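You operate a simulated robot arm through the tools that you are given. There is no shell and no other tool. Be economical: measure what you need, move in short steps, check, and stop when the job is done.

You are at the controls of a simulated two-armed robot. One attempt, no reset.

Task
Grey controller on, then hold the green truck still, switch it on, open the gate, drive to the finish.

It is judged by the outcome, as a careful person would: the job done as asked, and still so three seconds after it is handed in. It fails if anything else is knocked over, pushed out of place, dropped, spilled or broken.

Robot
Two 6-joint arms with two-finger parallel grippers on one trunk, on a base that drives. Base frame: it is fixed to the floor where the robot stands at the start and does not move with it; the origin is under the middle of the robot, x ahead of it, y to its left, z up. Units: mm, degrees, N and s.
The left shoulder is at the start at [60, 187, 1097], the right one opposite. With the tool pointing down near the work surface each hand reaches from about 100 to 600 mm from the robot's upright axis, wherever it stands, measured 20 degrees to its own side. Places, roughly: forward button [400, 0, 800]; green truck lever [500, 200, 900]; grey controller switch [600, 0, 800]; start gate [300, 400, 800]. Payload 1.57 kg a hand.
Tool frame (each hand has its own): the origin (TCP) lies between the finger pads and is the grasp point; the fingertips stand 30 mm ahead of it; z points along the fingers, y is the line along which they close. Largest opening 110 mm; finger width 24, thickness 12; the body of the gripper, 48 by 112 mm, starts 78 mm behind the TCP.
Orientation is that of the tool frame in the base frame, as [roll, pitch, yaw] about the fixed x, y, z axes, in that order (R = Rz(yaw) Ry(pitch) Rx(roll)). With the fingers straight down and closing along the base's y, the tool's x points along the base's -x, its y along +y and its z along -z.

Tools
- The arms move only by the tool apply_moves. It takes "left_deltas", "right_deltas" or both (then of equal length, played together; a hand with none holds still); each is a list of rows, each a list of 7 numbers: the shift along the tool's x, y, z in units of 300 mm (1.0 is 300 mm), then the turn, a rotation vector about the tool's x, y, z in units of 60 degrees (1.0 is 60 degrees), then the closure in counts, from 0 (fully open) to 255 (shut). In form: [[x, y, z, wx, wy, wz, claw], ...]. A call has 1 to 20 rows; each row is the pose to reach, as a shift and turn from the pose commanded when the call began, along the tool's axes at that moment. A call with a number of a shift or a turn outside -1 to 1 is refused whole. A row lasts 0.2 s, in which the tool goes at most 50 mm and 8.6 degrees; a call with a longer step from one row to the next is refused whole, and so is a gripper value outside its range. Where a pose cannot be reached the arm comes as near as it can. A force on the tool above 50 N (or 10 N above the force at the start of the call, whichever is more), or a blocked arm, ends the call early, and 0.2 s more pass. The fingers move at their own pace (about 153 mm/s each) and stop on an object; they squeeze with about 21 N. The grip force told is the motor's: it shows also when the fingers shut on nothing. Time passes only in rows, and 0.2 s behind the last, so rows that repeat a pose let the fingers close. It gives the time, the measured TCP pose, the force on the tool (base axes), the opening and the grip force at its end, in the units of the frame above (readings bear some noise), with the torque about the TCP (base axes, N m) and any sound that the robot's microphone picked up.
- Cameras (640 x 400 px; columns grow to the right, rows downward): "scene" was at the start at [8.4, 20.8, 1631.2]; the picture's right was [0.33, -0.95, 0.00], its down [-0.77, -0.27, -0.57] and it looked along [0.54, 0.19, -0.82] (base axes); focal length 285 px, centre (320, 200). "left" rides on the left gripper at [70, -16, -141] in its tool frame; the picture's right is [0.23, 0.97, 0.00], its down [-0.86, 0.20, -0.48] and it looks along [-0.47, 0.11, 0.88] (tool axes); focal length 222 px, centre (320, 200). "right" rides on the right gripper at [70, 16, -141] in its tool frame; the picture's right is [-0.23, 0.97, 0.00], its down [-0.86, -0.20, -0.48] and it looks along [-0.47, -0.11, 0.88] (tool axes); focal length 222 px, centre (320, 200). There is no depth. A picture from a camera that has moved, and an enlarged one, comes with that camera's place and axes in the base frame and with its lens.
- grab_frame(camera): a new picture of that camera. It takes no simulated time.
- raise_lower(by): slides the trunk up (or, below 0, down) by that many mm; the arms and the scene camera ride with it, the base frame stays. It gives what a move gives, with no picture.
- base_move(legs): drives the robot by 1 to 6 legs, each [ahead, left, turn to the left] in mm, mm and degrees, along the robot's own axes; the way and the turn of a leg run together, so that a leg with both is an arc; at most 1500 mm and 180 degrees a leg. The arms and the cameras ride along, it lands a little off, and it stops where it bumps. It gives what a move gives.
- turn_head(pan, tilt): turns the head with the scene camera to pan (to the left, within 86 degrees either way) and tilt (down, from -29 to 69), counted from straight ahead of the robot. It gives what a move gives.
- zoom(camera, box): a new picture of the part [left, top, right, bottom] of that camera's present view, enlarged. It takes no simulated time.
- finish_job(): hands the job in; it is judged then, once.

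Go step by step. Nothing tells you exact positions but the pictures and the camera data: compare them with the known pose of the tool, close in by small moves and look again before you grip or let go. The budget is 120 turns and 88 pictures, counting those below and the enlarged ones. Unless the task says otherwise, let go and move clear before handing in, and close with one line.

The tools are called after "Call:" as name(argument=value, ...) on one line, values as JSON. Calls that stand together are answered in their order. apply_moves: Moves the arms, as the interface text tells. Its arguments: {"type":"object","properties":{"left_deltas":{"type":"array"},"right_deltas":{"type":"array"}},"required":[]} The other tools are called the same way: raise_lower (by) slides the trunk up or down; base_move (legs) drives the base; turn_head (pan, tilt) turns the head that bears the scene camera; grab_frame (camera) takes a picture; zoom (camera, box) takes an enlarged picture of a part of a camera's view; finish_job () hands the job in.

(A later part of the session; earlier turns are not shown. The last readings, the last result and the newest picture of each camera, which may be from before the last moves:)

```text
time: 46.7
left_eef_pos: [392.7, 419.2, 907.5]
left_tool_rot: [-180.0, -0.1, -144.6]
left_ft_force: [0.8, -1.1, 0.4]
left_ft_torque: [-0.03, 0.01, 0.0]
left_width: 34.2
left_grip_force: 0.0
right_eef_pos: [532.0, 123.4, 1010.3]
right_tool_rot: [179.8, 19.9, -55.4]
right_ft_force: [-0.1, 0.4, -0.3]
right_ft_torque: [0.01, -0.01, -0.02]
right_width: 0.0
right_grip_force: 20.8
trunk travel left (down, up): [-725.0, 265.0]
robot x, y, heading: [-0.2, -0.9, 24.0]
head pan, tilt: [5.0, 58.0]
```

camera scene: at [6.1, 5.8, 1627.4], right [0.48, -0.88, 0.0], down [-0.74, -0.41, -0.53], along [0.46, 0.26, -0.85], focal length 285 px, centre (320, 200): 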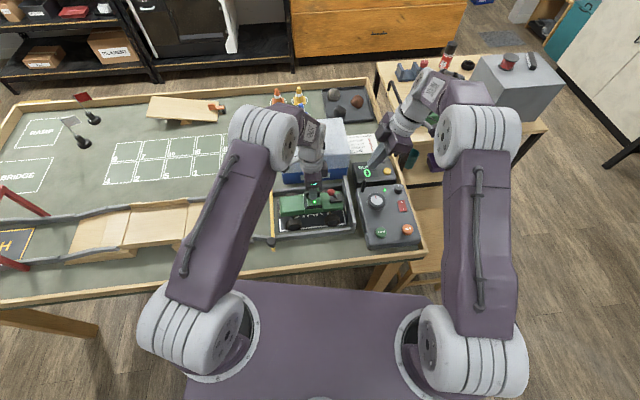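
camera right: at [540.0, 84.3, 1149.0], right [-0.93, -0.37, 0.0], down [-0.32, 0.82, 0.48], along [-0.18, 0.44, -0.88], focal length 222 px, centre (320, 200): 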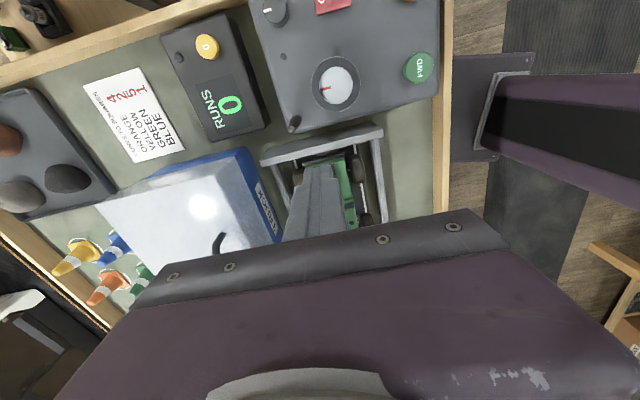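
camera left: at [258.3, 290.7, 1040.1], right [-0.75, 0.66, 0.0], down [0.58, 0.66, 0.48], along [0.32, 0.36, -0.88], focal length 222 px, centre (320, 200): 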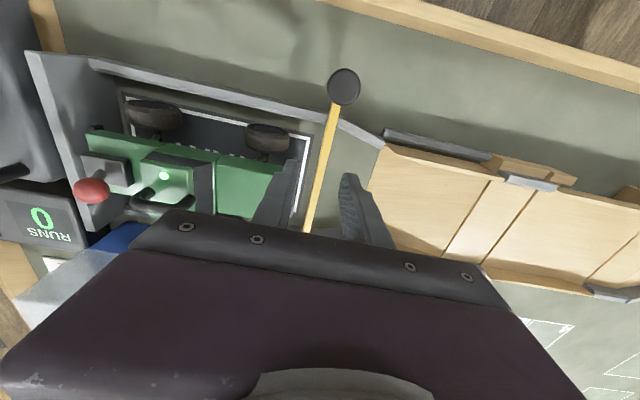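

Call:
apply_moves(left_deltas=[[0, 0, 0.12, 0, 0, 0, 176], [0, 0, 0.24, 0, 0, 0, 176], [0, 0, 0.32, 0, 0, 0, 176], [0, 0, 0.335, 0, 0, 0, 176], [0, 0, 0.345, 0, 0, 0, 176], [0, 0, 0.355, 0, 0, 0, 176]])

Call:
zoom(camera="scene", box=[270, 170, 320, 220])

```text
time: 48.1
left_eef_pos: [392.7, 418.8, 799.6]
left_tool_rot: [-180.0, -0.1, -144.6]
left_ft_force: [-0.6, 0.4, -0.2]
left_ft_torque: [-0.06, -0.01, -0.01]
left_width: 34.2
left_grip_force: 0.0
right_eef_pos: [531.2, 123.7, 1010.5]
right_tool_rot: [-179.9, 19.9, -55.3]
right_ft_force: [-1.3, 0.3, 0.3]
right_ft_torque: [-0.01, 0.04, -0.02]
right_width: 0.0
right_grip_force: 20.9
trunk travel left (down, up): [-725.0, 265.0]
robot x, y, heading: [-2.4, 1.6, 23.9]
head pan, tilt: [5.0, 58.0]
```

```text
8.00 times, centred on (295, 195) of scene
camera zoom: at [5.7, 6.4, 1627.5], right [0.48, -0.88, 0.0], down [-0.74, -0.41, -0.53], along [0.46, 0.26, -0.85], focal length 2282 px, centre (520, 240)
```

zoom: 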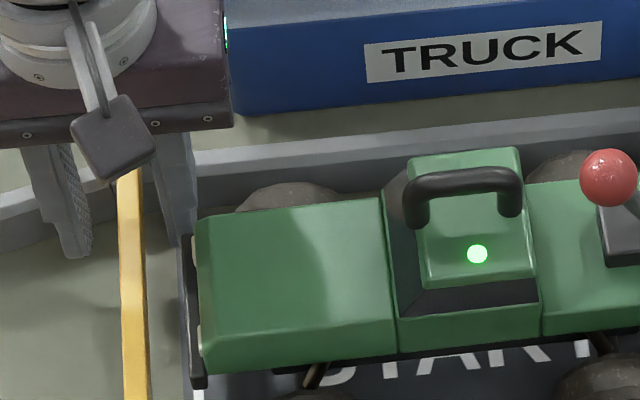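

Call:
apply_moves(left_deltas=[[0, 0, 0, 0, 0, 0, 220], [0, 0, 0, 0, 0, 0, 255], [0, 0, 0, 0, 0, 0, 255]])

```text
time: 48.9
left_eef_pos: [393.4, 419.3, 800.2]
left_tool_rot: [-179.9, 0.0, -144.5]
left_ft_force: [2.4, -4.0, -2.9]
left_ft_torque: [0.02, -0.29, 0.72]
left_width: 10.1
left_grip_force: 27.8
right_eef_pos: [531.6, 122.2, 1010.8]
right_tool_rot: [-179.9, 20.0, -55.4]
right_ft_force: [-0.7, 0.1, -0.1]
right_ft_torque: [-0.01, 0.0, 0.01]
right_width: 0.0
right_grip_force: 20.9
trunk travel left (down, up): [-725.0, 265.0]
robot x, y, heading: [-0.1, -2.3, 23.8]
head pan, tilt: [5.0, 58.0]
```

Call:
apply_moves(left_deltas=[[0, 0, -0.01, 0, -0.015, 0, 255], [0, 0, -0.02, 0, -0.03, 0, 255], [0, 0, -0.03, 0, -0.045, 0, 255], [0, 0, -0.04, 0, -0.06, 0, 255]])

Call:
zoom(camera="scene", box=[260, 170, 340, 250])

```text
time: 49.9
left_eef_pos: [394.7, 418.5, 809.7]
left_tool_rot: [-179.9, 3.4, -144.6]
left_ft_force: [5.2, -6.7, -24.8]
left_ft_torque: [-0.33, 0.04, 0.67]
left_width: 10.1
left_grip_force: 27.8
right_eef_pos: [533.4, 125.6, 1008.9]
right_tool_rot: [179.8, 19.9, -55.3]
right_ft_force: [0.5, 0.0, 0.2]
right_ft_torque: [0.02, 0.01, -0.01]
right_width: 0.0
right_grip_force: 20.9
trunk travel left (down, up): [-725.0, 265.0]
robot x, y, heading: [-2.9, 0.8, 23.9]
head pan, tilt: [5.0, 58.0]
```

```text
5.00 times, centred on (300, 210) of scene
camera zoom: at [10.0, 8.2, 1627.4], right [0.48, -0.88, 0.0], down [-0.74, -0.41, -0.53], along [0.46, 0.26, -0.85], focal length 1426 px, centre (420, 150)
```

zoom: 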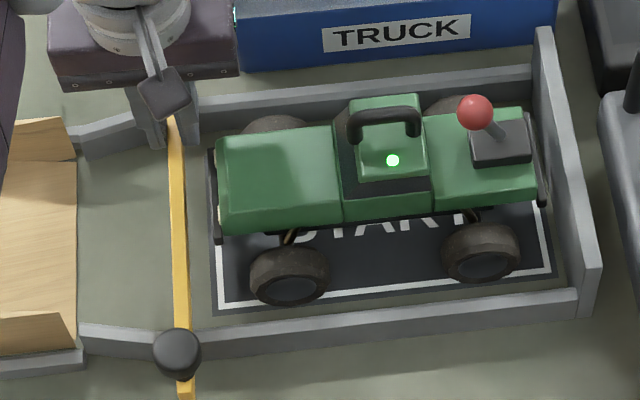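

The force stays at about 25 N over 10 mm of lift, so it is either slip or real friction. I lift another 20 mm: if slipping, the fingers will come off the bar.

Call:
apply_moves(left_deltas=[[0, 0, -0.013, 0, -0.02, 0, 255], [0, 0, -0.027, 0, -0.04, 0, 255], [0, 0, -0.04, 0, -0.06, 0, 255], [0, 0, -0.053, 0, -0.08, 0, 255], [0, 0, -0.067, 0, -0.1, 0, 255]])

```text
time: 51.1
left_eef_pos: [391.7, 418.9, 834.0]
left_tool_rot: [-180.0, 9.8, -144.7]
left_ft_force: [-0.2, 0.4, -0.4]
left_ft_torque: [-0.02, -0.01, -0.04]
left_width: 0.0
left_grip_force: 21.3
right_eef_pos: [531.4, 124.0, 1010.7]
right_tool_rot: [179.9, 20.0, -55.2]
right_ft_force: [-0.2, -0.7, 0.4]
right_ft_torque: [-0.03, -0.03, -0.02]
right_width: 0.0
right_grip_force: 21.2
trunk travel left (down, up): [-725.0, 265.0]
robot x, y, heading: [-1.6, -1.3, 23.9]
head pan, tilt: [5.0, 58.0]
```

It slipped off, so the bar doesn't lift. I need to see the post from the side, so I bring the left camera round to look at it from a low angle.

Call:
apply_moves(left_deltas=[[-0.023, 0, -0.131, 0, 0.08, 0, 255], [0.06, 0.03, -0.2, 0, 0.163, 0, 255], [0.18, 0.07, -0.24, 0, 0.163, 0, 255], [0.3, 0.11, -0.28, 0, 0.163, 0, 255], [0.43, 0.16, -0.3, 0, 0.163, 0, 255], [0.559, 0.213, -0.32, 0, 0.163, 0, 255]])

Call:
apply_moves(left_deltas=[[0, 0, 0.03, 0.14, 0, 0, 255], [0, 0, 0.06, 0.28, 0, 0, 255], [0, 0, 0.09, 0.42, 0, 0, 255], [0, 0, 0.12, 0.56, 0, 0, 255], [0, 0, 0.15, 0.7, 0, 0, 255], [0, 0, 0.17, 0.82, 0, 0, 255]])

Call:
grab_frame(camera="left")

```text
time: 52.5
left_eef_pos: [204.9, 366.1, 899.7]
left_tool_rot: [180.0, -0.1, -144.6]
left_ft_force: [-0.3, -0.3, 0.8]
left_ft_torque: [-0.02, -0.04, 0.03]
left_width: 0.0
left_grip_force: 21.2
right_eef_pos: [531.1, 124.0, 1010.9]
right_tool_rot: [-179.9, 19.8, -55.4]
right_ft_force: [-0.4, 0.6, 0.0]
right_ft_torque: [-0.01, 0.0, 0.01]
right_width: 0.0
right_grip_force: 20.4
trunk travel left (down, up): [-725.0, 265.0]
robot x, y, heading: [0.7, -2.2, 24.0]
head pan, tilt: [5.0, 58.0]
```

```text
time: 53.9
left_eef_pos: [206.2, 365.5, 848.1]
left_tool_rot: [-130.7, -0.1, -144.6]
left_ft_force: [-1.0, 0.6, 0.3]
left_ft_torque: [-0.03, -0.01, 0.0]
left_width: 0.0
left_grip_force: 21.3
right_eef_pos: [530.5, 125.2, 1010.8]
right_tool_rot: [-180.0, 19.9, -55.3]
right_ft_force: [0.0, 0.5, -0.3]
right_ft_torque: [-0.02, -0.03, 0.01]
right_width: 0.0
right_grip_force: 21.2
trunk travel left (down, up): [-725.0, 265.0]
robot x, y, heading: [-0.9, -0.1, 24.1]
head pan, tilt: [5.0, 58.0]
```

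```text
16 pictures are left
camera left: at [94.9, 402.7, 953.5], right [-0.55, 0.38, -0.74], down [0.41, 0.9, 0.16], along [0.72, -0.22, -0.66], focal length 222 px, centre (320, 200)
```

left: 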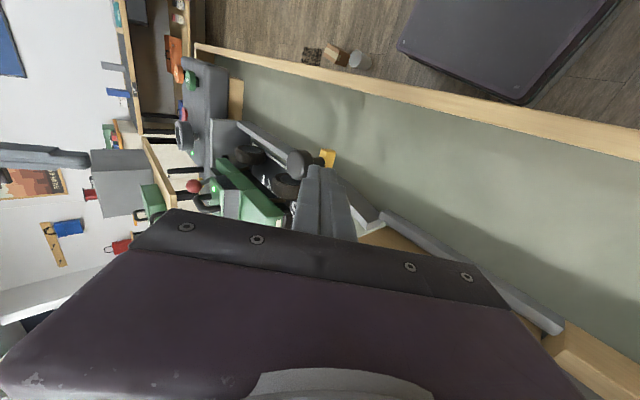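

Call:
zoom(camera="left", box=[260, 120, 380, 220])

```text
4.00 times, centred on (320, 170) of left
camera zoom: at [94.9, 402.7, 953.5], right [-0.55, 0.38, -0.74], down [0.41, 0.9, 0.16], along [0.72, -0.22, -0.66], focal length 888 px, centre (320, 320)
```

zoom: 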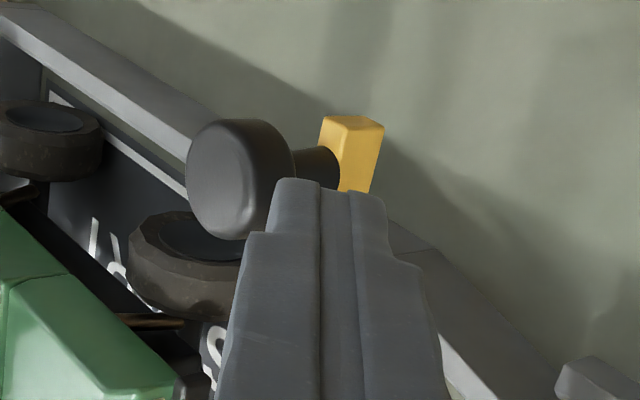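

Now it's clear: the black piece is a knob on a stem on the bar's near end, i.e. the handle, so the bar may pivot at its far end or slide. I straighten the hand and return above the knob.

Call:
apply_moves(left_deltas=[[0, -0.03, -0.02, -0.14, 0, 0, 200], [0, -0.06, -0.04, -0.28, 0, 0, 150], [0, -0.09, -0.06, -0.42, 0, 0, 93], [0, -0.11, -0.08, -0.56, 0, 0, 93], [0, -0.131, -0.1, -0.7, 0, 0, 93], [0, -0.131, -0.114, -0.82, 0, 0, 93]])

Call:
apply_moves(left_deltas=[[0, -0.12, 0, 0, 0, 0, 93], [-0.003, -0.225, 0, 0, 0, 0, 93], [-0.003, -0.225, 0.1, 0, 0, 0, 93]])

```text
time: 55.3
left_eef_pos: [207.0, 364.7, 900.2]
left_tool_rot: [-178.6, -0.4, -144.6]
left_ft_force: [0.4, 0.6, -0.6]
left_ft_torque: [0.03, 0.01, -0.01]
left_width: 69.8
left_grip_force: 0.0
right_eef_pos: [532.6, 124.4, 1010.4]
right_tool_rot: [-179.9, 19.9, -55.3]
right_ft_force: [-0.4, 0.8, 0.2]
right_ft_torque: [0.02, -0.02, 0.03]
right_width: 0.0
right_grip_force: 20.9
trunk travel left (down, up): [-725.0, 265.0]
robot x, y, heading: [-0.1, -1.6, 23.7]
head pan, tilt: [5.0, 58.0]
```

```text
time: 56.1
left_eef_pos: [246.3, 313.2, 869.9]
left_tool_rot: [179.9, -0.2, -144.7]
left_ft_force: [-0.1, 0.0, -0.3]
left_ft_torque: [0.02, 0.01, 0.02]
left_width: 69.7
left_grip_force: 0.2
right_eef_pos: [531.3, 125.4, 1008.9]
right_tool_rot: [-179.9, 20.0, -55.3]
right_ft_force: [1.1, -0.4, -0.1]
right_ft_torque: [-0.01, 0.03, -0.03]
right_width: 0.0
right_grip_force: 21.1
trunk travel left (down, up): [-725.0, 265.0]
robot x, y, heading: [3.3, 0.7, 24.1]
head pan, tilt: [5.0, 58.0]
```

Call:
apply_moves(left_deltas=[[0, 0, 0.08, 0, 0, 0, 93], [0, 0, 0.137, 0, 0, 0, 130], [0, 0, 0.137, 0, 0, 0, 190], [0, 0, 0.137, 0, 0, 0, 255], [0, 0, 0.137, 0, 0, 0, 255]])

Call:
apply_moves(left_deltas=[[0, 0.017, 0, 0, 0, 0, 255], [0, 0.033, 0, 0, 0, 0, 255]])

```text
time: 57.3
left_eef_pos: [246.4, 311.9, 828.6]
left_tool_rot: [180.0, -0.1, -144.5]
left_ft_force: [-3.3, 3.5, -6.0]
left_ft_torque: [0.32, -0.34, 0.14]
left_width: 29.5
left_grip_force: 39.2
right_eef_pos: [530.1, 124.7, 1010.7]
right_tool_rot: [180.0, 19.9, -55.3]
right_ft_force: [0.0, 0.0, -0.2]
right_ft_torque: [-0.02, -0.02, -0.01]
right_width: 0.0
right_grip_force: 21.2
trunk travel left (down, up): [-725.0, 265.0]
robot x, y, heading: [3.0, -2.0, 23.8]
head pan, tilt: [5.0, 58.0]
```

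```text
time: 57.9
left_eef_pos: [248.5, 312.6, 829.7]
left_tool_rot: [179.9, 0.0, -145.5]
left_ft_force: [22.3, -29.6, -19.9]
left_ft_torque: [-0.9, 0.15, -0.29]
left_width: 29.5
left_grip_force: 39.6
right_eef_pos: [534.0, 118.9, 1009.6]
right_tool_rot: [179.8, 20.2, -55.6]
right_ft_force: [0.0, 0.5, 0.4]
right_ft_torque: [-0.03, -0.03, 0.0]
right_width: 0.1
right_grip_force: 21.3
trunk travel left (down, up): [-725.0, 265.0]
robot x, y, heading: [-0.7, -1.7, 23.8]
head pan, tilt: [5.0, 58.0]
stopped in row 2 (left hand): the force on the tool passed its limit at 56 N (the readings are from after the stop); the commanded pose is now the measured one
```

The knob is rigid sideways as well. I relax the grip load and test sliding the bar lengthwise again, cleanly.

Call:
apply_moves(left_deltas=[[0, -0.005, 0.002, 0, 0, 0, 255], [0, -0.008, 0.004, 0, 0, 0, 200], [0, -0.008, 0.004, 0, 0, 0, 200], [0, -0.008, 0.004, 0, 0, 0, 255], [0, -0.008, 0.004, 0, 0, 0, 255]])

Call:
apply_moves(left_deltas=[[0.012, 0, 0, 0, 0, 0, 255], [0.024, 0, 0, 0, 0, 0, 255]])

Call:
apply_moves(left_deltas=[[0.02, 0, 0, 0, 0, 0, 255], [0.04, 0, 0, 0, 0, 0, 255]])

```text
time: 59.1
left_eef_pos: [247.8, 312.5, 829.7]
left_tool_rot: [179.8, 0.0, -145.0]
left_ft_force: [11.3, -14.0, 6.2]
left_ft_torque: [-0.31, -0.13, -0.15]
left_width: 29.2
left_grip_force: 38.6
right_eef_pos: [533.2, 119.6, 1010.2]
right_tool_rot: [180.0, 20.1, -55.5]
right_ft_force: [0.2, 0.6, 0.3]
right_ft_torque: [-0.02, 0.02, 0.01]
right_width: 0.2
right_grip_force: 21.2
trunk travel left (down, up): [-725.0, 265.0]
robot x, y, heading: [-0.5, 0.1, 23.8]
head pan, tilt: [5.0, 58.0]
```

```text
time: 59.7
left_eef_pos: [241.5, 307.8, 828.5]
left_tool_rot: [179.9, 0.1, -145.1]
left_ft_force: [11.8, -16.0, 13.6]
left_ft_torque: [-0.41, 0.08, -0.03]
left_width: 29.3
left_grip_force: 39.0
right_eef_pos: [533.6, 118.8, 1010.2]
right_tool_rot: [179.9, 20.1, -55.5]
right_ft_force: [-0.4, -1.6, -0.4]
right_ft_torque: [-0.01, 0.02, 0.02]
right_width: 0.1
right_grip_force: 21.5
trunk travel left (down, up): [-725.0, 265.0]
robot x, y, heading: [0.8, -3.3, 23.9]
head pan, tilt: [5.0, 58.0]
```

```text
time: 60.3
left_eef_pos: [238.7, 307.5, 829.0]
left_tool_rot: [-179.9, 0.8, -145.0]
left_ft_force: [31.7, 10.2, 18.0]
left_ft_torque: [0.25, -0.71, -0.03]
left_width: 29.7
left_grip_force: 39.4
right_eef_pos: [535.6, 123.1, 1009.2]
right_tool_rot: [179.8, 20.1, -55.7]
right_ft_force: [0.6, -0.3, -0.6]
right_ft_torque: [0.02, 0.01, -0.03]
right_width: 0.0
right_grip_force: 20.9
trunk travel left (down, up): [-725.0, 265.0]
robot x, y, heading: [-0.9, 1.6, 24.1]
head pan, tilt: [5.0, 58.0]
```

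The knob slid about 8 mm freely toward me and then stopped. I look at what changed.

Call:
zoom(camera="scene", box=[240, 160, 340, 255])

```text
4.21 times, centred on (290, 208) of scene
camera zoom: at [12.2, 6.5, 1627.6], right [0.48, -0.88, 0.0], down [-0.75, -0.41, -0.53], along [0.46, 0.25, -0.85], focal length 1201 px, centre (446, 168)
```

zoom: 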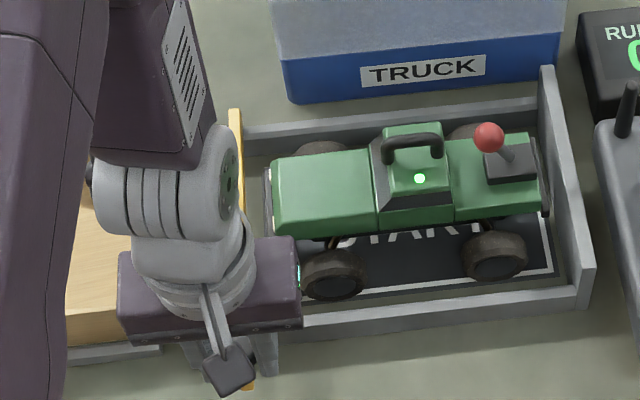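

The bar hasn't moved; that was only the grip slipping. I release and try pressing the knob down with the closed fingertips.

Call:
apply_moves(left_deltas=[[0, 0, 0, 0, 0, 0, 180], [0, 0, 0, 0, 0, 0, 100], [-0.02, 0, -0.08, 0, 0, 0, 100], [-0.03, 0, -0.12, 0, 0, 0, 200], [-0.03, 0, -0.12, 0, 0, 0, 255], [-0.03, 0, -0.12, 0, 0, 0, 255]])

Call:
apply_moves(left_deltas=[[0, 0, 0.03, 0, 0, 0, 255], [0, 0, 0.045, 0, 0, 0, 255], [0, 0, 0.06, 0, 0, 0, 255], [0, 0, 0.07, 0, 0, 0, 255]])

```text
time: 61.7
left_eef_pos: [236.8, 306.7, 864.2]
left_tool_rot: [179.9, 0.0, -144.9]
left_ft_force: [-0.3, -0.2, 0.7]
left_ft_torque: [0.01, 0.02, -0.01]
left_width: 0.0
left_grip_force: 21.0
right_eef_pos: [533.3, 122.1, 1010.7]
right_tool_rot: [-180.0, 20.0, -55.5]
right_ft_force: [-0.2, 0.8, -0.5]
right_ft_torque: [0.03, 0.01, 0.0]
right_width: 0.0
right_grip_force: 20.9
trunk travel left (down, up): [-725.0, 265.0]
robot x, y, heading: [3.3, 1.3, 23.9]
head pan, tilt: [5.0, 58.0]
```

```text
time: 62.4
left_eef_pos: [239.2, 309.2, 852.4]
left_tool_rot: [-179.9, 0.8, -145.0]
left_ft_force: [-5.3, 6.7, 47.9]
left_ft_torque: [0.26, -0.19, -0.21]
left_width: 0.0
left_grip_force: 20.9
right_eef_pos: [529.3, 119.4, 1013.2]
right_tool_rot: [-179.8, 19.9, -55.4]
right_ft_force: [0.3, 0.0, -0.8]
right_ft_torque: [-0.04, 0.0, 0.0]
right_width: 0.0
right_grip_force: 20.8
trunk travel left (down, up): [-725.0, 265.0]
robot x, y, heading: [-4.4, 4.2, 23.8]
head pan, tilt: [5.0, 58.0]
stopped in row 3 (left hand): the force on the tool passed its limit at 57 N (the readings are from after the stop); the commanded pose is now the measured one
```

The knob is a rigid post, so the bar itself must turn about it; my earlier sideways push was limited by the finger motors. I'll push it with the solid closed fist near the tip instead, between the wheel and the bar.

Call:
apply_moves(left_deltas=[[0, 0, -0.1, 0, 0, 0, 255], [-0.08, -0.01, -0.2, 0, 0, 0, 255], [-0.2, -0.02, -0.2, 0, 0, 0, 255], [-0.32, -0.03, -0.2, 0, 0, 0, 255], [-0.44, -0.04, -0.2, 0, 0, 0, 255], [-0.56, -0.05, -0.2, 0, 0, 0, 255], [-0.637, -0.056, -0.2, 0, 0, 0, 255], [-0.637, -0.056, -0.08, 0, 0, 0, 255]])

Call:
zoom(camera="left", box=[220, 50, 420, 220])

```text
time: 64.2
left_eef_pos: [406.2, 404.0, 877.0]
left_tool_rot: [-179.9, 0.3, -145.0]
left_ft_force: [0.3, -0.1, -0.8]
left_ft_torque: [0.0, 0.0, 0.0]
left_width: 0.0
left_grip_force: 21.1
right_eef_pos: [532.6, 122.3, 1010.1]
right_tool_rot: [179.9, 19.9, -55.4]
right_ft_force: [-0.5, 1.0, 0.2]
right_ft_torque: [0.0, 0.0, -0.02]
right_width: 0.0
right_grip_force: 20.7
trunk travel left (down, up): [-725.0, 265.0]
robot x, y, heading: [2.4, 2.9, 24.1]
head pan, tilt: [5.0, 58.0]
```

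```text
2.35 times, centred on (320, 135) of left
camera zoom: at [359.3, 350.1, 1017.4], right [-0.74, 0.67, 0.0], down [0.58, 0.65, 0.48], along [0.32, 0.36, -0.88], focal length 523 px, centre (320, 353)
```

zoom: 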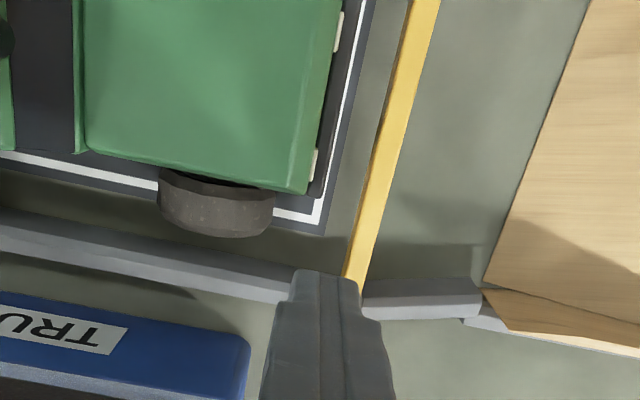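

Call:
apply_moves(left_deltas=[[0.013, 0, 0.1, 0, 0, 0, 255], [0.013, 0, 0.2, 0, 0, 0, 255], [0.013, 0, 0.25, 0, 0, 0, 255]])

Call:
apply_moves(left_deltas=[[0, 0.012, 0, 0, 0, 0, 255], [0, 0.024, 0, 0, 0, 0, 255], [0, 0.036, 0, 0, 0, 0, 255]])

```text
time: 65.0
left_eef_pos: [402.9, 402.8, 799.9]
left_tool_rot: [-179.9, 0.4, -145.0]
left_ft_force: [-0.2, 0.1, 0.1]
left_ft_torque: [-0.02, 0.0, -0.02]
left_width: 0.1
left_grip_force: 20.9
right_eef_pos: [532.2, 122.3, 1009.3]
right_tool_rot: [180.0, 20.0, -55.5]
right_ft_force: [-0.4, -0.2, 0.4]
right_ft_torque: [0.03, 0.02, -0.01]
right_width: 0.3
right_grip_force: 20.9
trunk travel left (down, up): [-725.0, 265.0]
robot x, y, heading: [-0.9, -1.1, 23.8]
head pan, tilt: [5.0, 58.0]
```

```text
time: 65.8
left_eef_pos: [401.2, 406.8, 801.0]
left_tool_rot: [179.9, 0.3, -145.1]
left_ft_force: [23.4, -32.9, -9.6]
left_ft_torque: [-0.74, -0.59, 0.44]
left_width: 0.0
left_grip_force: 21.4
right_eef_pos: [536.4, 117.6, 1007.8]
right_tool_rot: [179.9, 20.3, -55.7]
right_ft_force: [0.4, -0.2, 0.0]
right_ft_torque: [0.01, 0.01, -0.02]
right_width: 0.0
right_grip_force: 21.4
trunk travel left (down, up): [-725.0, 265.0]
robot x, y, heading: [-1.9, -3.1, 23.7]
head pan, tilt: [5.0, 58.0]
```

Even 40 N with a solid fist doesn't turn it, so I stop that. I back off 6 mm and look at the knob end for any change after my earlier pull.

Call:
apply_moves(left_deltas=[[0, -0.03, 0, 0, 0, 0, 255], [0, -0.035, 0, 0, 0, 0, 255]])

Call:
zoom(camera="scene", box=[260, 200, 310, 260])

```text
time: 66.4
left_eef_pos: [401.7, 405.8, 800.1]
left_tool_rot: [179.9, 0.2, -144.9]
left_ft_force: [2.6, -4.6, -1.5]
left_ft_torque: [-0.09, -0.06, 0.05]
left_width: 0.2
left_grip_force: 21.1
right_eef_pos: [532.2, 121.5, 1010.9]
right_tool_rot: [-180.0, 20.0, -55.4]
right_ft_force: [-0.1, -0.3, 1.2]
right_ft_torque: [-0.03, 0.01, -0.01]
right_width: 0.0
right_grip_force: 20.6
trunk travel left (down, up): [-725.0, 265.0]
robot x, y, heading: [2.0, -0.8, 23.9]
head pan, tilt: [5.0, 58.0]
```

```text
6.67 times, centred on (285, 230) of scene
camera zoom: at [7.5, 4.8, 1627.6], right [0.48, -0.88, 0.0], down [-0.74, -0.41, -0.53], along [0.46, 0.26, -0.85], focal length 1902 px, centre (553, 0)
```

zoom: 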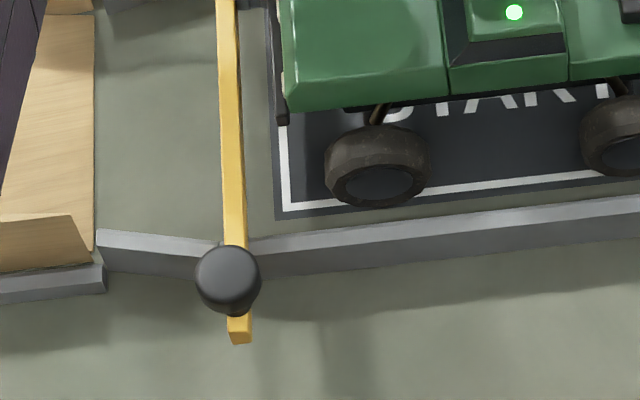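

Nothing visible supports the bar under the knob, so the pivot is probably at the far wall and the knob is the lifting handle. I go back to the knob to repeat the lift over a longer distance along the arc.

Call:
apply_moves(left_deltas=[[0, -0.003, -0.1, 0, 0, 0, 255], [0, 0, -0.23, 0, 0, 0, 200], [0.12, 0.008, -0.27, 0, 0, 0, 150], [0.25, 0.016, -0.27, 0, 0, 0, 93], [0.37, 0.025, -0.27, 0, 0, 0, 93], [0.49, 0.033, -0.27, 0, 0, 0, 93], [0.609, 0.041, -0.27, 0, 0, 0, 93]])

Call:
apply_moves(left_deltas=[[0, 0, 0.1, 0, 0, 0, 93], [0, 0, 0.19, 0, 0, 0, 93], [0, 0, 0.19, 0, 0, 0, 160], [0, 0, 0.19, 0, 0, 0, 220], [0, 0, 0.19, 0, 0, 0, 255], [0, 0, 0.19, 0, 0, 0, 255]])

```text
time: 68.0
left_eef_pos: [243.6, 308.6, 880.0]
left_tool_rot: [-179.9, 0.4, -145.0]
left_ft_force: [0.0, -1.1, 0.0]
left_ft_torque: [0.03, 0.02, -0.02]
left_width: 69.8
left_grip_force: 0.1
right_eef_pos: [531.6, 121.3, 1011.0]
right_tool_rot: [-180.0, 20.0, -55.5]
right_ft_force: [-0.1, 0.1, -0.2]
right_ft_torque: [-0.03, -0.04, 0.0]
right_width: 0.2
right_grip_force: 21.3
trunk travel left (down, up): [-725.0, 265.0]
robot x, y, heading: [1.1, 0.1, 23.8]
head pan, tilt: [5.0, 58.0]
```

```text
time: 69.4
left_eef_pos: [245.8, 310.3, 822.7]
left_tool_rot: [-179.9, 0.2, -145.0]
left_ft_force: [-5.7, 6.8, -0.8]
left_ft_torque: [0.21, -0.07, 0.03]
left_width: 29.2
left_grip_force: 38.7
right_eef_pos: [531.4, 122.3, 1011.6]
right_tool_rot: [-180.0, 19.9, -55.4]
right_ft_force: [-0.1, 1.6, 0.1]
right_ft_torque: [-0.02, 0.02, -0.01]
right_width: 0.1
right_grip_force: 21.2
trunk travel left (down, up): [-725.0, 265.0]
robot x, y, heading: [1.0, -0.4, 23.6]
head pan, tilt: [5.0, 58.0]
```

Call:
apply_moves(left_deltas=[[0, 0.004, -0.013, 0, 0.018, 0, 255], [0, 0.004, -0.027, 0, 0.036, 0, 255], [0, 0.004, -0.04, 0, 0.054, 0, 255], [0, 0.004, -0.053, 0, 0.072, 0, 255]])

```text
time: 70.4
left_eef_pos: [246.5, 312.4, 839.7]
left_tool_rot: [-180.0, -4.2, -145.0]
left_ft_force: [0.9, -1.2, -36.7]
left_ft_torque: [0.01, -0.04, 0.01]
left_width: 29.6
left_grip_force: 38.3
right_eef_pos: [533.5, 124.1, 1009.5]
right_tool_rot: [179.9, 19.9, -55.5]
right_ft_force: [-0.1, -0.4, 0.3]
right_ft_torque: [-0.01, -0.01, 0.03]
right_width: 0.2
right_grip_force: 21.2
trunk travel left (down, up): [-725.0, 265.0]
robot x, y, heading: [-1.6, 0.2, 23.7]
head pan, tilt: [5.0, 58.0]
```

Call:
zoom(camera="scene", box=[260, 200, 310, 260])

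```text
6.67 times, centred on (285, 230) of scene
camera zoom: at [9.4, 9.2, 1627.5], right [0.48, -0.88, 0.0], down [-0.74, -0.41, -0.53], along [0.46, 0.25, -0.85], focal length 1902 px, centre (553, 0)
```

zoom: 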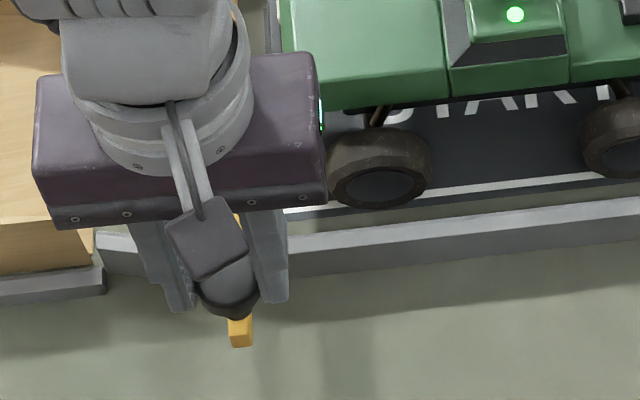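

The tail hasn't risen, so lifting is ruled out. I lower again and test sliding the knob the other way, away from me along the bar.

Call:
apply_moves(left_deltas=[[0, 0, 0, 0, 0, 0, 200], [0, 0, 0, 0, 0, 0, 120], [0, 0, 0.02, 0, -0.036, 0, 120], [0, 0, 0.045, 0, -0.072, 0, 120], [0, 0, 0.045, 0, -0.072, 0, 200], [0, 0, 0.045, 0, -0.072, 0, 255], [0, 0, 0.045, 0, -0.072, 0, 255]])

Call:
apply_moves(left_deltas=[[-0.012, 0, 0, 0, 0, 0, 255], [-0.025, 0, 0, 0, 0, 0, 255], [-0.038, 0, 0, 0, 0, 0, 255], [-0.05, 0, 0, 0, 0, 0, 255]])

```text
time: 72.0
left_eef_pos: [242.8, 309.6, 825.3]
left_tool_rot: [-179.9, 0.3, -145.1]
left_ft_force: [-2.0, 1.4, 4.0]
left_ft_torque: [0.11, -0.14, -0.04]
left_width: 29.7
left_grip_force: 39.0
right_eef_pos: [531.2, 121.8, 1009.7]
right_tool_rot: [180.0, 19.9, -55.5]
right_ft_force: [-0.7, 0.1, 0.4]
right_ft_torque: [0.05, -0.03, -0.03]
right_width: 0.1
right_grip_force: 21.1
trunk travel left (down, up): [-725.0, 265.0]
robot x, y, heading: [-1.1, 1.0, 23.7]
head pan, tilt: [5.0, 58.0]
```

```text
time: 73.0
left_eef_pos: [255.0, 319.4, 826.1]
left_tool_rot: [-179.9, 0.3, -145.0]
left_ft_force: [-2.6, 2.4, -4.3]
left_ft_torque: [0.2, -0.22, -0.09]
left_width: 29.5
left_grip_force: 39.3
right_eef_pos: [533.0, 122.3, 1010.1]
right_tool_rot: [-179.9, 19.9, -55.6]
right_ft_force: [0.2, 0.4, 0.3]
right_ft_torque: [-0.02, 0.0, 0.0]
right_width: 0.0
right_grip_force: 21.1
trunk travel left (down, up): [-725.0, 265.0]
robot x, y, heading: [2.3, 0.2, 23.9]
head pan, tilt: [5.0, 58.0]
```

It slides freely away from me (15 mm at ~0 N) — the gate is a sliding bar. I continue sliding it along its axis toward the far side.

Call:
apply_moves(left_deltas=[[-0.05, 0, 0, 0, 0, 0, 255], [-0.1, 0, 0, 0, 0, 0, 255], [-0.15, 0, 0, 0, 0, 0, 255], [-0.2, 0, 0, 0, 0, 0, 255]])

Call:
zoom(camera="scene", box=[230, 140, 350, 260])

```text
time: 74.0
left_eef_pos: [305.6, 353.7, 826.0]
left_tool_rot: [-179.7, 0.4, -145.0]
left_ft_force: [-6.4, 8.2, -5.1]
left_ft_torque: [-0.04, 0.29, 0.0]
left_width: 29.5
left_grip_force: 39.3
right_eef_pos: [531.9, 123.5, 1011.2]
right_tool_rot: [179.8, 20.0, -55.6]
right_ft_force: [0.9, 0.4, 0.2]
right_ft_torque: [-0.01, 0.04, -0.02]
right_width: 0.0
right_grip_force: 20.6
trunk travel left (down, up): [-725.0, 265.0]
robot x, y, heading: [3.7, 2.0, 24.1]
head pan, tilt: [5.0, 58.0]
```

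```text
3.33 times, centred on (290, 200) of scene
camera zoom: at [5.6, 8.6, 1627.5], right [0.48, -0.88, 0.0], down [-0.74, -0.41, -0.53], along [0.46, 0.25, -0.85], focal length 951 px, centre (420, 200)
```

zoom: 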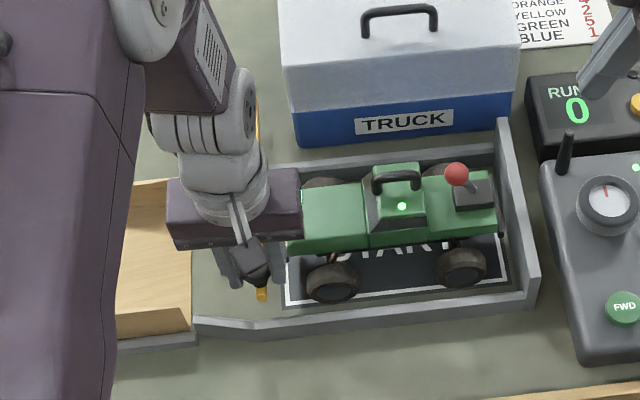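

The bar is sliding clear. The truck-side finger would pass close to the truck's bumper, so I let go here and will push the knob from behind with a narrow closed fist instead.

Call:
apply_moves(left_deltas=[[0, 0.005, 0, 0, 0, 0, 200], [0, 0.008, 0, 0, 0, 0, 170], [0, 0.008, -0.08, 0, 0, 0, 170], [0, 0.008, -0.15, 0, 0, 0, 170], [0.1, 0.008, -0.15, 0, 0, 0, 255], [0.15, 0.008, -0.15, 0, 0, 0, 255], [0.15, 0.008, -0.05, 0, 0, 0, 255], [0.15, 0.008, 0.0, 0, 0, 0, 255]])

Call:
zoom(camera="left", box=[220, 50, 420, 220])

```text
time: 75.8
left_eef_pos: [268.7, 328.7, 826.9]
left_tool_rot: [-180.0, 0.3, -145.1]
left_ft_force: [0.6, -0.3, -1.0]
left_ft_torque: [-0.01, 0.01, -0.01]
left_width: 0.0
left_grip_force: 21.0
right_eef_pos: [531.7, 122.4, 1009.9]
right_tool_rot: [179.9, 20.0, -55.4]
right_ft_force: [0.3, -0.1, 0.7]
right_ft_torque: [0.0, 0.02, -0.02]
right_width: 0.2
right_grip_force: 20.9
trunk travel left (down, up): [-725.0, 265.0]
robot x, y, heading: [6.8, -2.9, 23.7]
head pan, tilt: [5.0, 58.0]
```

```text
2.35 times, centred on (320, 135) of left
camera zoom: at [220.3, 273.8, 967.8], right [-0.74, 0.67, 0.0], down [0.58, 0.65, 0.48], along [0.32, 0.36, -0.88], focal length 523 px, centre (320, 353)
```

zoom: 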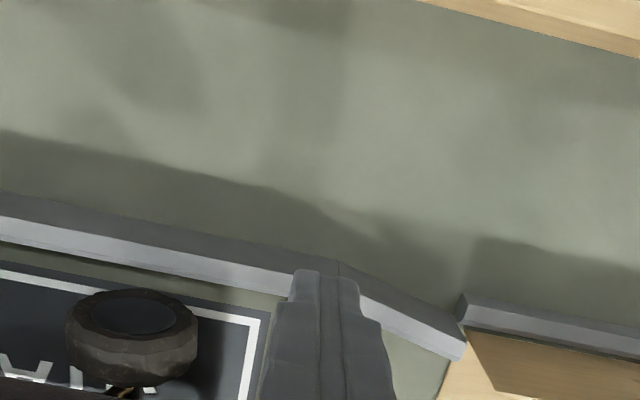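

Call:
apply_moves(left_deltas=[[-0.06, 0, 0, 0, 0, 0, 255], [-0.12, 0.001, 0, 0, 0, 0, 255], [-0.18, 0.002, 0, 0, 0, 0, 255], [-0.24, 0.003, 0, 0, 0, 0, 255], [-0.3, 0.004, 0, 0, 0, 0, 255], [-0.36, 0.005, 0, 0, 0, 0, 255]])

Call:
apply_moves(left_deltas=[[-0.05, 0.001, 0, 0, 0, 0, 255], [-0.1, 0.001, 0, 0, 0, 0, 255], [-0.15, 0.002, 0, 0, 0, 0, 255]])

Call:
zoom(camera="scene", box=[210, 110, 370, 260])

```text
time: 77.2
left_eef_pos: [355.9, 392.1, 826.3]
left_tool_rot: [-179.8, 0.4, -145.0]
left_ft_force: [0.4, -0.2, -0.2]
left_ft_torque: [-0.01, 0.04, -0.01]
left_width: 0.2
left_grip_force: 20.9
right_eef_pos: [532.4, 122.5, 1010.8]
right_tool_rot: [-180.0, 20.0, -55.5]
right_ft_force: [0.3, -0.5, -0.5]
right_ft_torque: [-0.01, -0.01, 0.04]
right_width: 0.0
right_grip_force: 21.0
trunk travel left (down, up): [-725.0, 265.0]
robot x, y, heading: [0.2, -2.1, 23.7]
head pan, tilt: [5.0, 58.0]
```

```text
time: 78.0
left_eef_pos: [391.2, 418.8, 826.8]
left_tool_rot: [-179.9, 0.3, -145.0]
left_ft_force: [0.2, 0.4, -0.1]
left_ft_torque: [0.01, -0.01, 0.04]
left_width: 0.2
left_grip_force: 20.9
right_eef_pos: [532.5, 122.5, 1009.6]
right_tool_rot: [180.0, 19.9, -55.6]
right_ft_force: [0.6, 0.2, -0.2]
right_ft_torque: [0.0, 0.0, 0.0]
right_width: 0.0
right_grip_force: 21.2
trunk travel left (down, up): [-725.0, 265.0]
robot x, y, heading: [-1.2, -0.5, 23.8]
head pan, tilt: [5.0, 58.0]
```

```text
2.67 times, centred on (290, 185) of scene
camera zoom: at [6.4, 6.0, 1627.5], right [0.48, -0.88, 0.0], down [-0.74, -0.41, -0.53], along [0.46, 0.26, -0.85], focal length 761 px, centre (400, 240)
```

zoom: 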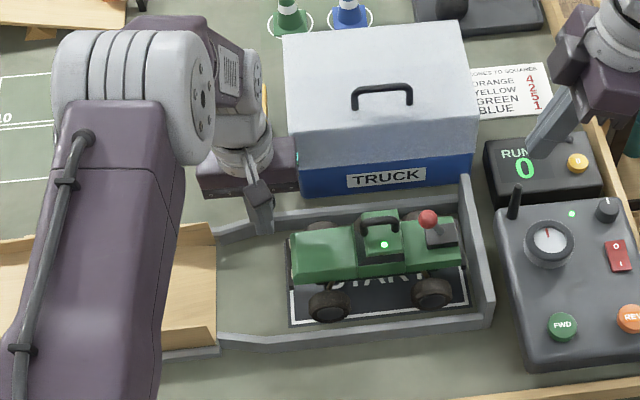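

The lane in front of the truck looks open. I push the bar ~20 mm further for margin, raising the hand slightly to stay clear of the toolbox.

Call:
apply_moves(left_deltas=[[0, 0.01, -0.045, 0, 0, 0, 255], [0, 0.02, -0.045, 0, 0, 0, 255], [-0.035, 0.02, -0.045, 0, 0, 0, 255], [-0.07, 0.02, -0.045, 0, 0, 0, 255]])

Call:
apply_moves(left_deltas=[[0.05, 0, -0.05, 0, 0, 0, 255], [0.1, 0, -0.15, 0, 0, 0, 255], [0.1, 0.02, -0.3, 0, 0, 0, 255], [0.2, 0.05, -0.4, 0, 0, 0, 255], [0.35, 0.08, -0.45, 0, 0, 0, 255], [0.5, 0.12, -0.5, 0, 0, 0, 255]])

Call:
grab_frame(camera="left")

```text
time: 79.0
left_eef_pos: [406.7, 435.9, 841.0]
left_tool_rot: [-179.9, 0.5, -144.9]
left_ft_force: [0.1, 0.1, -0.4]
left_ft_torque: [0.0, 0.04, -0.01]
left_width: 0.0
left_grip_force: 20.5
right_eef_pos: [532.4, 123.7, 1010.7]
right_tool_rot: [-180.0, 20.0, -55.5]
right_ft_force: [0.4, 0.6, -0.1]
right_ft_torque: [-0.02, -0.02, -0.01]
right_width: 0.0
right_grip_force: 21.1
trunk travel left (down, up): [-725.0, 265.0]
robot x, y, heading: [-3.2, 2.0, 23.8]
head pan, tilt: [5.0, 58.0]
```

```text
time: 80.4
left_eef_pos: [259.5, 377.3, 990.0]
left_tool_rot: [-179.9, 0.4, -144.9]
left_ft_force: [0.2, 0.0, 0.0]
left_ft_torque: [0.0, -0.05, 0.03]
left_width: 0.1
left_grip_force: 21.6
right_eef_pos: [531.3, 120.3, 1011.1]
right_tool_rot: [-179.9, 19.9, -55.4]
right_ft_force: [0.0, 0.1, 0.4]
right_ft_torque: [0.02, -0.03, 0.01]
right_width: 0.0
right_grip_force: 21.3
trunk travel left (down, up): [-725.0, 265.0]
robot x, y, heading: [-0.9, -2.0, 24.1]
head pan, tilt: [5.0, 58.0]
```

```text
7 pictures are left
camera left: at [212.4, 321.9, 1132.1], right [-0.74, 0.67, 0.0], down [0.58, 0.65, 0.49], along [0.33, 0.36, -0.87], focal length 222 px, centre (320, 200)
```

left: 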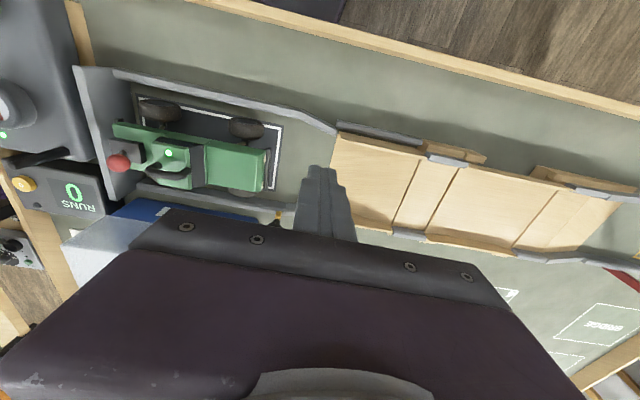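

The gate bar's end now rests past the far wall and the lane is open. I raise the left hand clear of the track and bring the right hand over the FWD button.

Call:
apply_moves(left_deltas=[[0, 0, -0.1, 0, 0, 0, 255], [0, 0, -0.2, 0, 0, 0, 255], [0, 0, -0.3, 0, 0, 0, 255], [0, 0, -0.4, 0, 0, 0, 255], [0, 0, -0.5, 0, 0, 0, 255]], right_deltas=[[0.0, 0.09, 0.0, 0, 0.07, 0, 255], [0.04, 0.18, 0.06, 0, 0.14, 0, 255], [0.08, 0.27, 0.12, 0, 0.21, 0, 255], [0.13, 0.36, 0.2, 0, 0.28, 0, 255], [0.182, 0.447, 0.289, 0, 0.333, 0, 255]])

Call:
grab_frame(camera="right")

```text
time: 81.6
left_eef_pos: [259.2, 379.1, 1139.8]
left_tool_rot: [-179.9, 0.3, -145.0]
left_ft_force: [-0.3, 0.1, -0.8]
left_ft_torque: [0.0, 0.02, 0.0]
left_width: 0.0
left_grip_force: 21.1
right_eef_pos: [434.1, 26.9, 911.4]
right_tool_rot: [-179.8, -0.1, -55.3]
right_ft_force: [-0.2, -0.1, 0.5]
right_ft_torque: [0.03, 0.01, 0.0]
right_width: 0.0
right_grip_force: 21.0
trunk travel left (down, up): [-725.0, 265.0]
robot x, y, heading: [-0.1, -0.9, 24.0]
head pan, tilt: [5.0, 58.0]
```

```text
6 pictures are left
camera right: at [459.4, -39.4, 1052.5], right [-0.93, -0.37, 0.0], down [-0.32, 0.82, 0.48], along [-0.17, 0.45, -0.88], focal length 222 px, centre (320, 200)
```

right: 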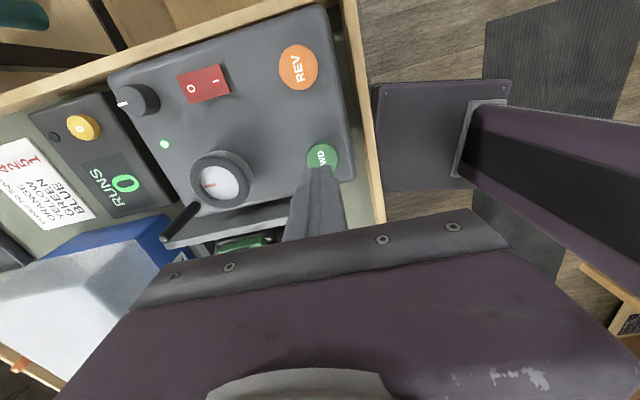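

The fingertips are directly over FWD. I turn the head to watch the course, then press the button briefly to learn how the truck responds.

Call:
turn_head(pan=48, tilt=40)

Call:
apply_moves(right_deltas=[[0, 0, 0.1, 0, 0, 0, 255], [0, 0, 0.17, 0, 0, 0, 255], [0, 0, 0.185, 0, 0, 0, 255], [0, 0, 0.195, 0, 0, 0, 255]])

```text
time: 82.7
left_eef_pos: [259.3, 379.1, 1139.5]
left_tool_rot: [-179.9, 0.3, -145.0]
left_ft_force: [0.2, -0.2, 0.0]
left_ft_torque: [0.02, -0.01, 0.01]
left_width: 0.0
left_grip_force: 20.9
right_eef_pos: [434.2, 28.7, 910.6]
right_tool_rot: [-180.0, -0.1, -55.6]
right_ft_force: [0.5, -0.8, 0.0]
right_ft_torque: [0.0, 0.01, 0.03]
right_width: 0.1
right_grip_force: 21.0
trunk travel left (down, up): [-725.0, 265.0]
robot x, y, heading: [-1.8, -0.3, 24.1]
head pan, tilt: [48.0, 40.0]
```

```text
time: 83.7
left_eef_pos: [257.8, 377.5, 1141.1]
left_tool_rot: [-179.9, 0.4, -145.1]
left_ft_force: [-0.7, -1.2, 0.2]
left_ft_torque: [-0.01, -0.02, -0.02]
left_width: 0.0
left_grip_force: 20.8
right_eef_pos: [434.3, 28.2, 854.0]
right_tool_rot: [-179.7, -0.1, -55.6]
right_ft_force: [4.4, -3.3, 22.8]
right_ft_torque: [-0.08, -0.05, 0.03]
right_width: 0.0
right_grip_force: 21.2
trunk travel left (down, up): [-725.0, 265.0]
robot x, y, heading: [-3.7, -3.0, 23.7]
head pan, tilt: [48.0, 40.0]
heard: click
```

A click was heard, so the button is pressed. I check what the truck does.

Call:
grab_frame(camera="scene")

```text
5 pictures are left
camera scene: at [-30.0, 52.5, 1652.3], right [0.95, -0.31, 0.0], down [-0.2, -0.61, -0.77], along [0.24, 0.73, -0.64], focal length 285 px, centre (320, 200)
```

scene: 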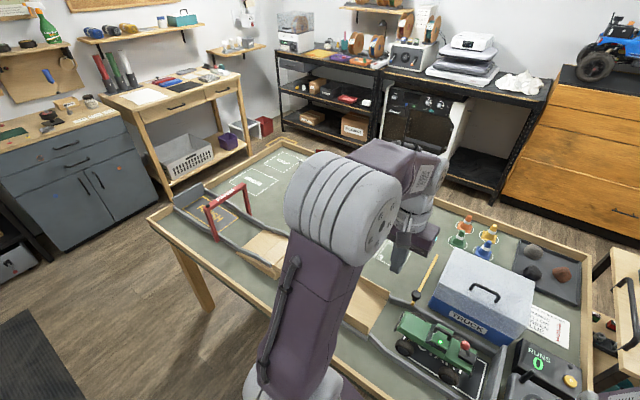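

The truck has just started. I keep the button held a short while and check again.

Call:
apply_moves(right_deltas=[[0, 0, 0, 0, 0, 0, 255], [0, 0, 0, 0, 0, 0, 255], [0, 0, 0, 0, 0, 0, 255], [0, 0, 0, 0, 0, 0, 255], [0, 0, 0, 0, 0, 0, 255], [0, 0, 0, 0, 0, 0, 255]])

Call:
grab_frame(camera="scene")

```text
time: 85.1
left_eef_pos: [258.6, 377.9, 1140.4]
left_tool_rot: [-179.8, 0.5, -145.0]
left_ft_force: [0.3, 0.1, 0.7]
left_ft_torque: [0.0, -0.03, 0.01]
left_width: 0.5
left_grip_force: 21.2
right_eef_pos: [434.0, 28.3, 852.9]
right_tool_rot: [-179.7, 0.0, -55.5]
right_ft_force: [11.7, -0.8, 30.9]
right_ft_torque: [-0.03, -0.26, -0.02]
right_width: 0.0
right_grip_force: 21.2
trunk travel left (down, up): [-725.0, 265.0]
robot x, y, heading: [0.2, -0.8, 23.9]
head pan, tilt: [48.0, 40.0]
```

```text
4 pictures are left
camera scene: at [-29.1, 52.9, 1651.9], right [0.95, -0.31, 0.0], down [-0.2, -0.61, -0.77], along [0.24, 0.73, -0.64], focal length 285 px, centre (320, 200)
```

scene: 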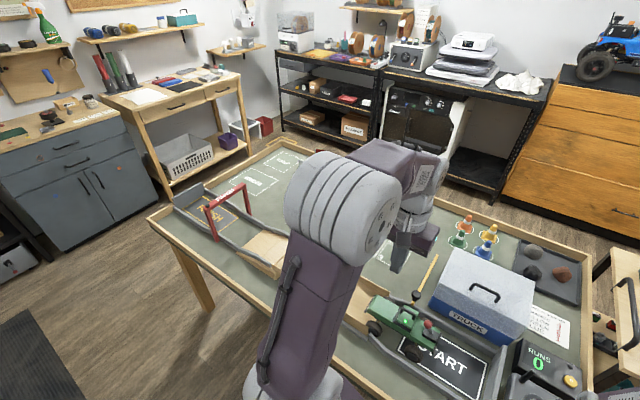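

The truck moves ~70 mm/s while FWD is held, with roughly 900 mm to go. I keep holding.

Call:
apply_moves(right_deltas=[[0, 0, 0, 0, 0, 0, 255], [0, 0, 0, 0, 0, 0, 255], [0, 0, 0, 0, 0, 0, 255], [0, 0, 0, 0, 0, 0, 255], [0, 0, 0, 0, 0, 0, 255], [0, 0, 0, 0, 0, 0, 255], [0, 0, 0, 0, 0, 0, 255], [0, 0, 0, 0, 0, 0, 255], [0, 0, 0, 0, 0, 0, 255], [0, 0, 0, 0, 0, 0, 255], [0, 0, 0, 0, 0, 0, 255], [0, 0, 0, 0, 0, 0, 255], [0, 0, 0, 0, 0, 0, 255], [0, 0, 0, 0, 0, 0, 255], [0, 0, 0, 0, 0, 0, 255], [0, 0, 0, 0, 0, 0, 255], [0, 0, 0, 0, 0, 0, 255], [0, 0, 0, 0, 0, 0, 255], [0, 0, 0, 0, 0, 0, 255], [0, 0, 0, 0, 0, 0, 255]])

Call:
apply_moves(right_deltas=[[0, 0, 0, 0, 0, 0, 255], [0, 0, 0, 0, 0, 0, 255], [0, 0, 0, 0, 0, 0, 255], [0, 0, 0, 0, 0, 0, 255], [0, 0, 0, 0, 0, 0, 255], [0, 0, 0, 0, 0, 0, 255], [0, 0, 0, 0, 0, 0, 255], [0, 0, 0, 0, 0, 0, 255], [0, 0, 0, 0, 0, 0, 255], [0, 0, 0, 0, 0, 0, 255]])

Call:
grab_frame(camera="scene")

```text
time: 89.3
left_eef_pos: [258.2, 378.5, 1140.7]
left_tool_rot: [-179.8, 0.4, -145.0]
left_ft_force: [0.1, -0.1, 0.0]
left_ft_torque: [0.01, 0.02, -0.01]
left_width: 0.2
left_grip_force: 21.0
right_eef_pos: [433.4, 27.8, 852.5]
right_tool_rot: [-179.9, -0.2, -55.5]
right_ft_force: [11.5, 1.6, 31.5]
right_ft_torque: [0.06, -0.25, 0.0]
right_width: 0.0
right_grip_force: 20.8
trunk travel left (down, up): [-725.0, 265.0]
robot x, y, heading: [2.7, 1.0, 23.8]
head pan, tilt: [48.0, 40.0]
```

```text
time: 91.5
left_eef_pos: [256.9, 379.2, 1139.8]
left_tool_rot: [-179.9, 0.3, -145.0]
left_ft_force: [0.4, -0.7, 0.4]
left_ft_torque: [0.01, -0.01, 0.01]
left_width: 0.1
left_grip_force: 21.1
right_eef_pos: [432.7, 28.3, 853.0]
right_tool_rot: [-179.9, -0.1, -55.5]
right_ft_force: [7.8, 1.8, 30.3]
right_ft_torque: [0.08, -0.24, 0.01]
right_width: 0.0
right_grip_force: 21.0
trunk travel left (down, up): [-725.0, 265.0]
robot x, y, heading: [2.9, 1.5, 23.7]
head pan, tilt: [48.0, 40.0]
```

```text
3 pictures are left
camera scene: at [-30.1, 53.4, 1651.9], right [0.95, -0.31, 0.0], down [-0.2, -0.61, -0.77], along [0.24, 0.73, -0.64], focal length 285 px, centre (320, 200)
```

scene: 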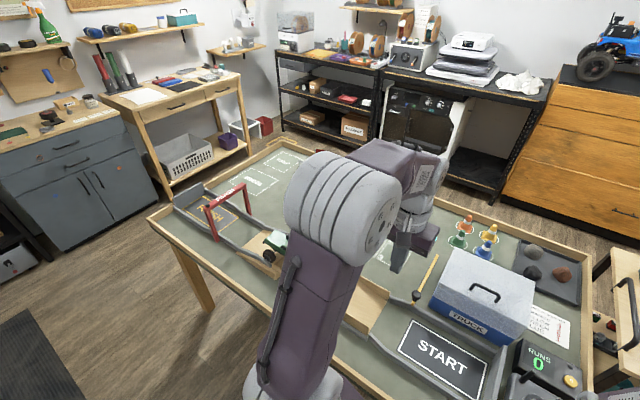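

The truck is coming down the far ramp toward the red finish arch. I hold on a bit longer, then check closely.

Call:
apply_moves(right_deltas=[[0, 0, 0, 0, 0, 0, 255], [0, 0, 0, 0, 0, 0, 255], [0, 0, 0, 0, 0, 0, 255], [0, 0, 0, 0, 0, 0, 255], [0, 0, 0, 0, 0, 0, 255], [0, 0, 0, 0, 0, 0, 255], [0, 0, 0, 0, 0, 0, 255], [0, 0, 0, 0, 0, 0, 255], [0, 0, 0, 0, 0, 0, 255], [0, 0, 0, 0, 0, 0, 255], [0, 0, 0, 0, 0, 0, 255], [0, 0, 0, 0, 0, 0, 255], [0, 0, 0, 0, 0, 0, 255], [0, 0, 0, 0, 0, 0, 255], [0, 0, 0, 0, 0, 0, 255], [0, 0, 0, 0, 0, 0, 255], [0, 0, 0, 0, 0, 0, 255], [0, 0, 0, 0, 0, 0, 255], [0, 0, 0, 0, 0, 0, 255], [0, 0, 0, 0, 0, 0, 255]])

Call:
zoom(camera="scene", box=[150, 160, 310, 290])

```text
time: 95.7
left_eef_pos: [257.4, 379.1, 1140.5]
left_tool_rot: [-179.9, 0.4, -145.0]
left_ft_force: [0.8, 0.3, 0.2]
left_ft_torque: [0.01, -0.03, -0.01]
left_width: 0.0
left_grip_force: 21.5
right_eef_pos: [433.1, 28.0, 851.8]
right_tool_rot: [-179.9, -0.1, -55.5]
right_ft_force: [4.4, 0.7, 28.7]
right_ft_torque: [0.09, -0.11, 0.01]
right_width: 0.0
right_grip_force: 21.3
trunk travel left (down, up): [-725.0, 265.0]
robot x, y, heading: [3.6, -4.9, 24.1]
head pan, tilt: [48.0, 40.0]
```

```text
3.08 times, centred on (230, 225) of scene
camera zoom: at [-30.7, 53.3, 1651.8], right [0.95, -0.31, 0.0], down [-0.2, -0.61, -0.77], along [0.24, 0.73, -0.64], focal length 878 px, centre (597, 123)
```

zoom: 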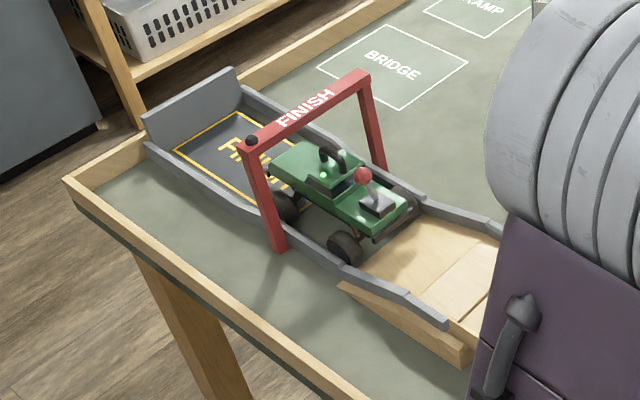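

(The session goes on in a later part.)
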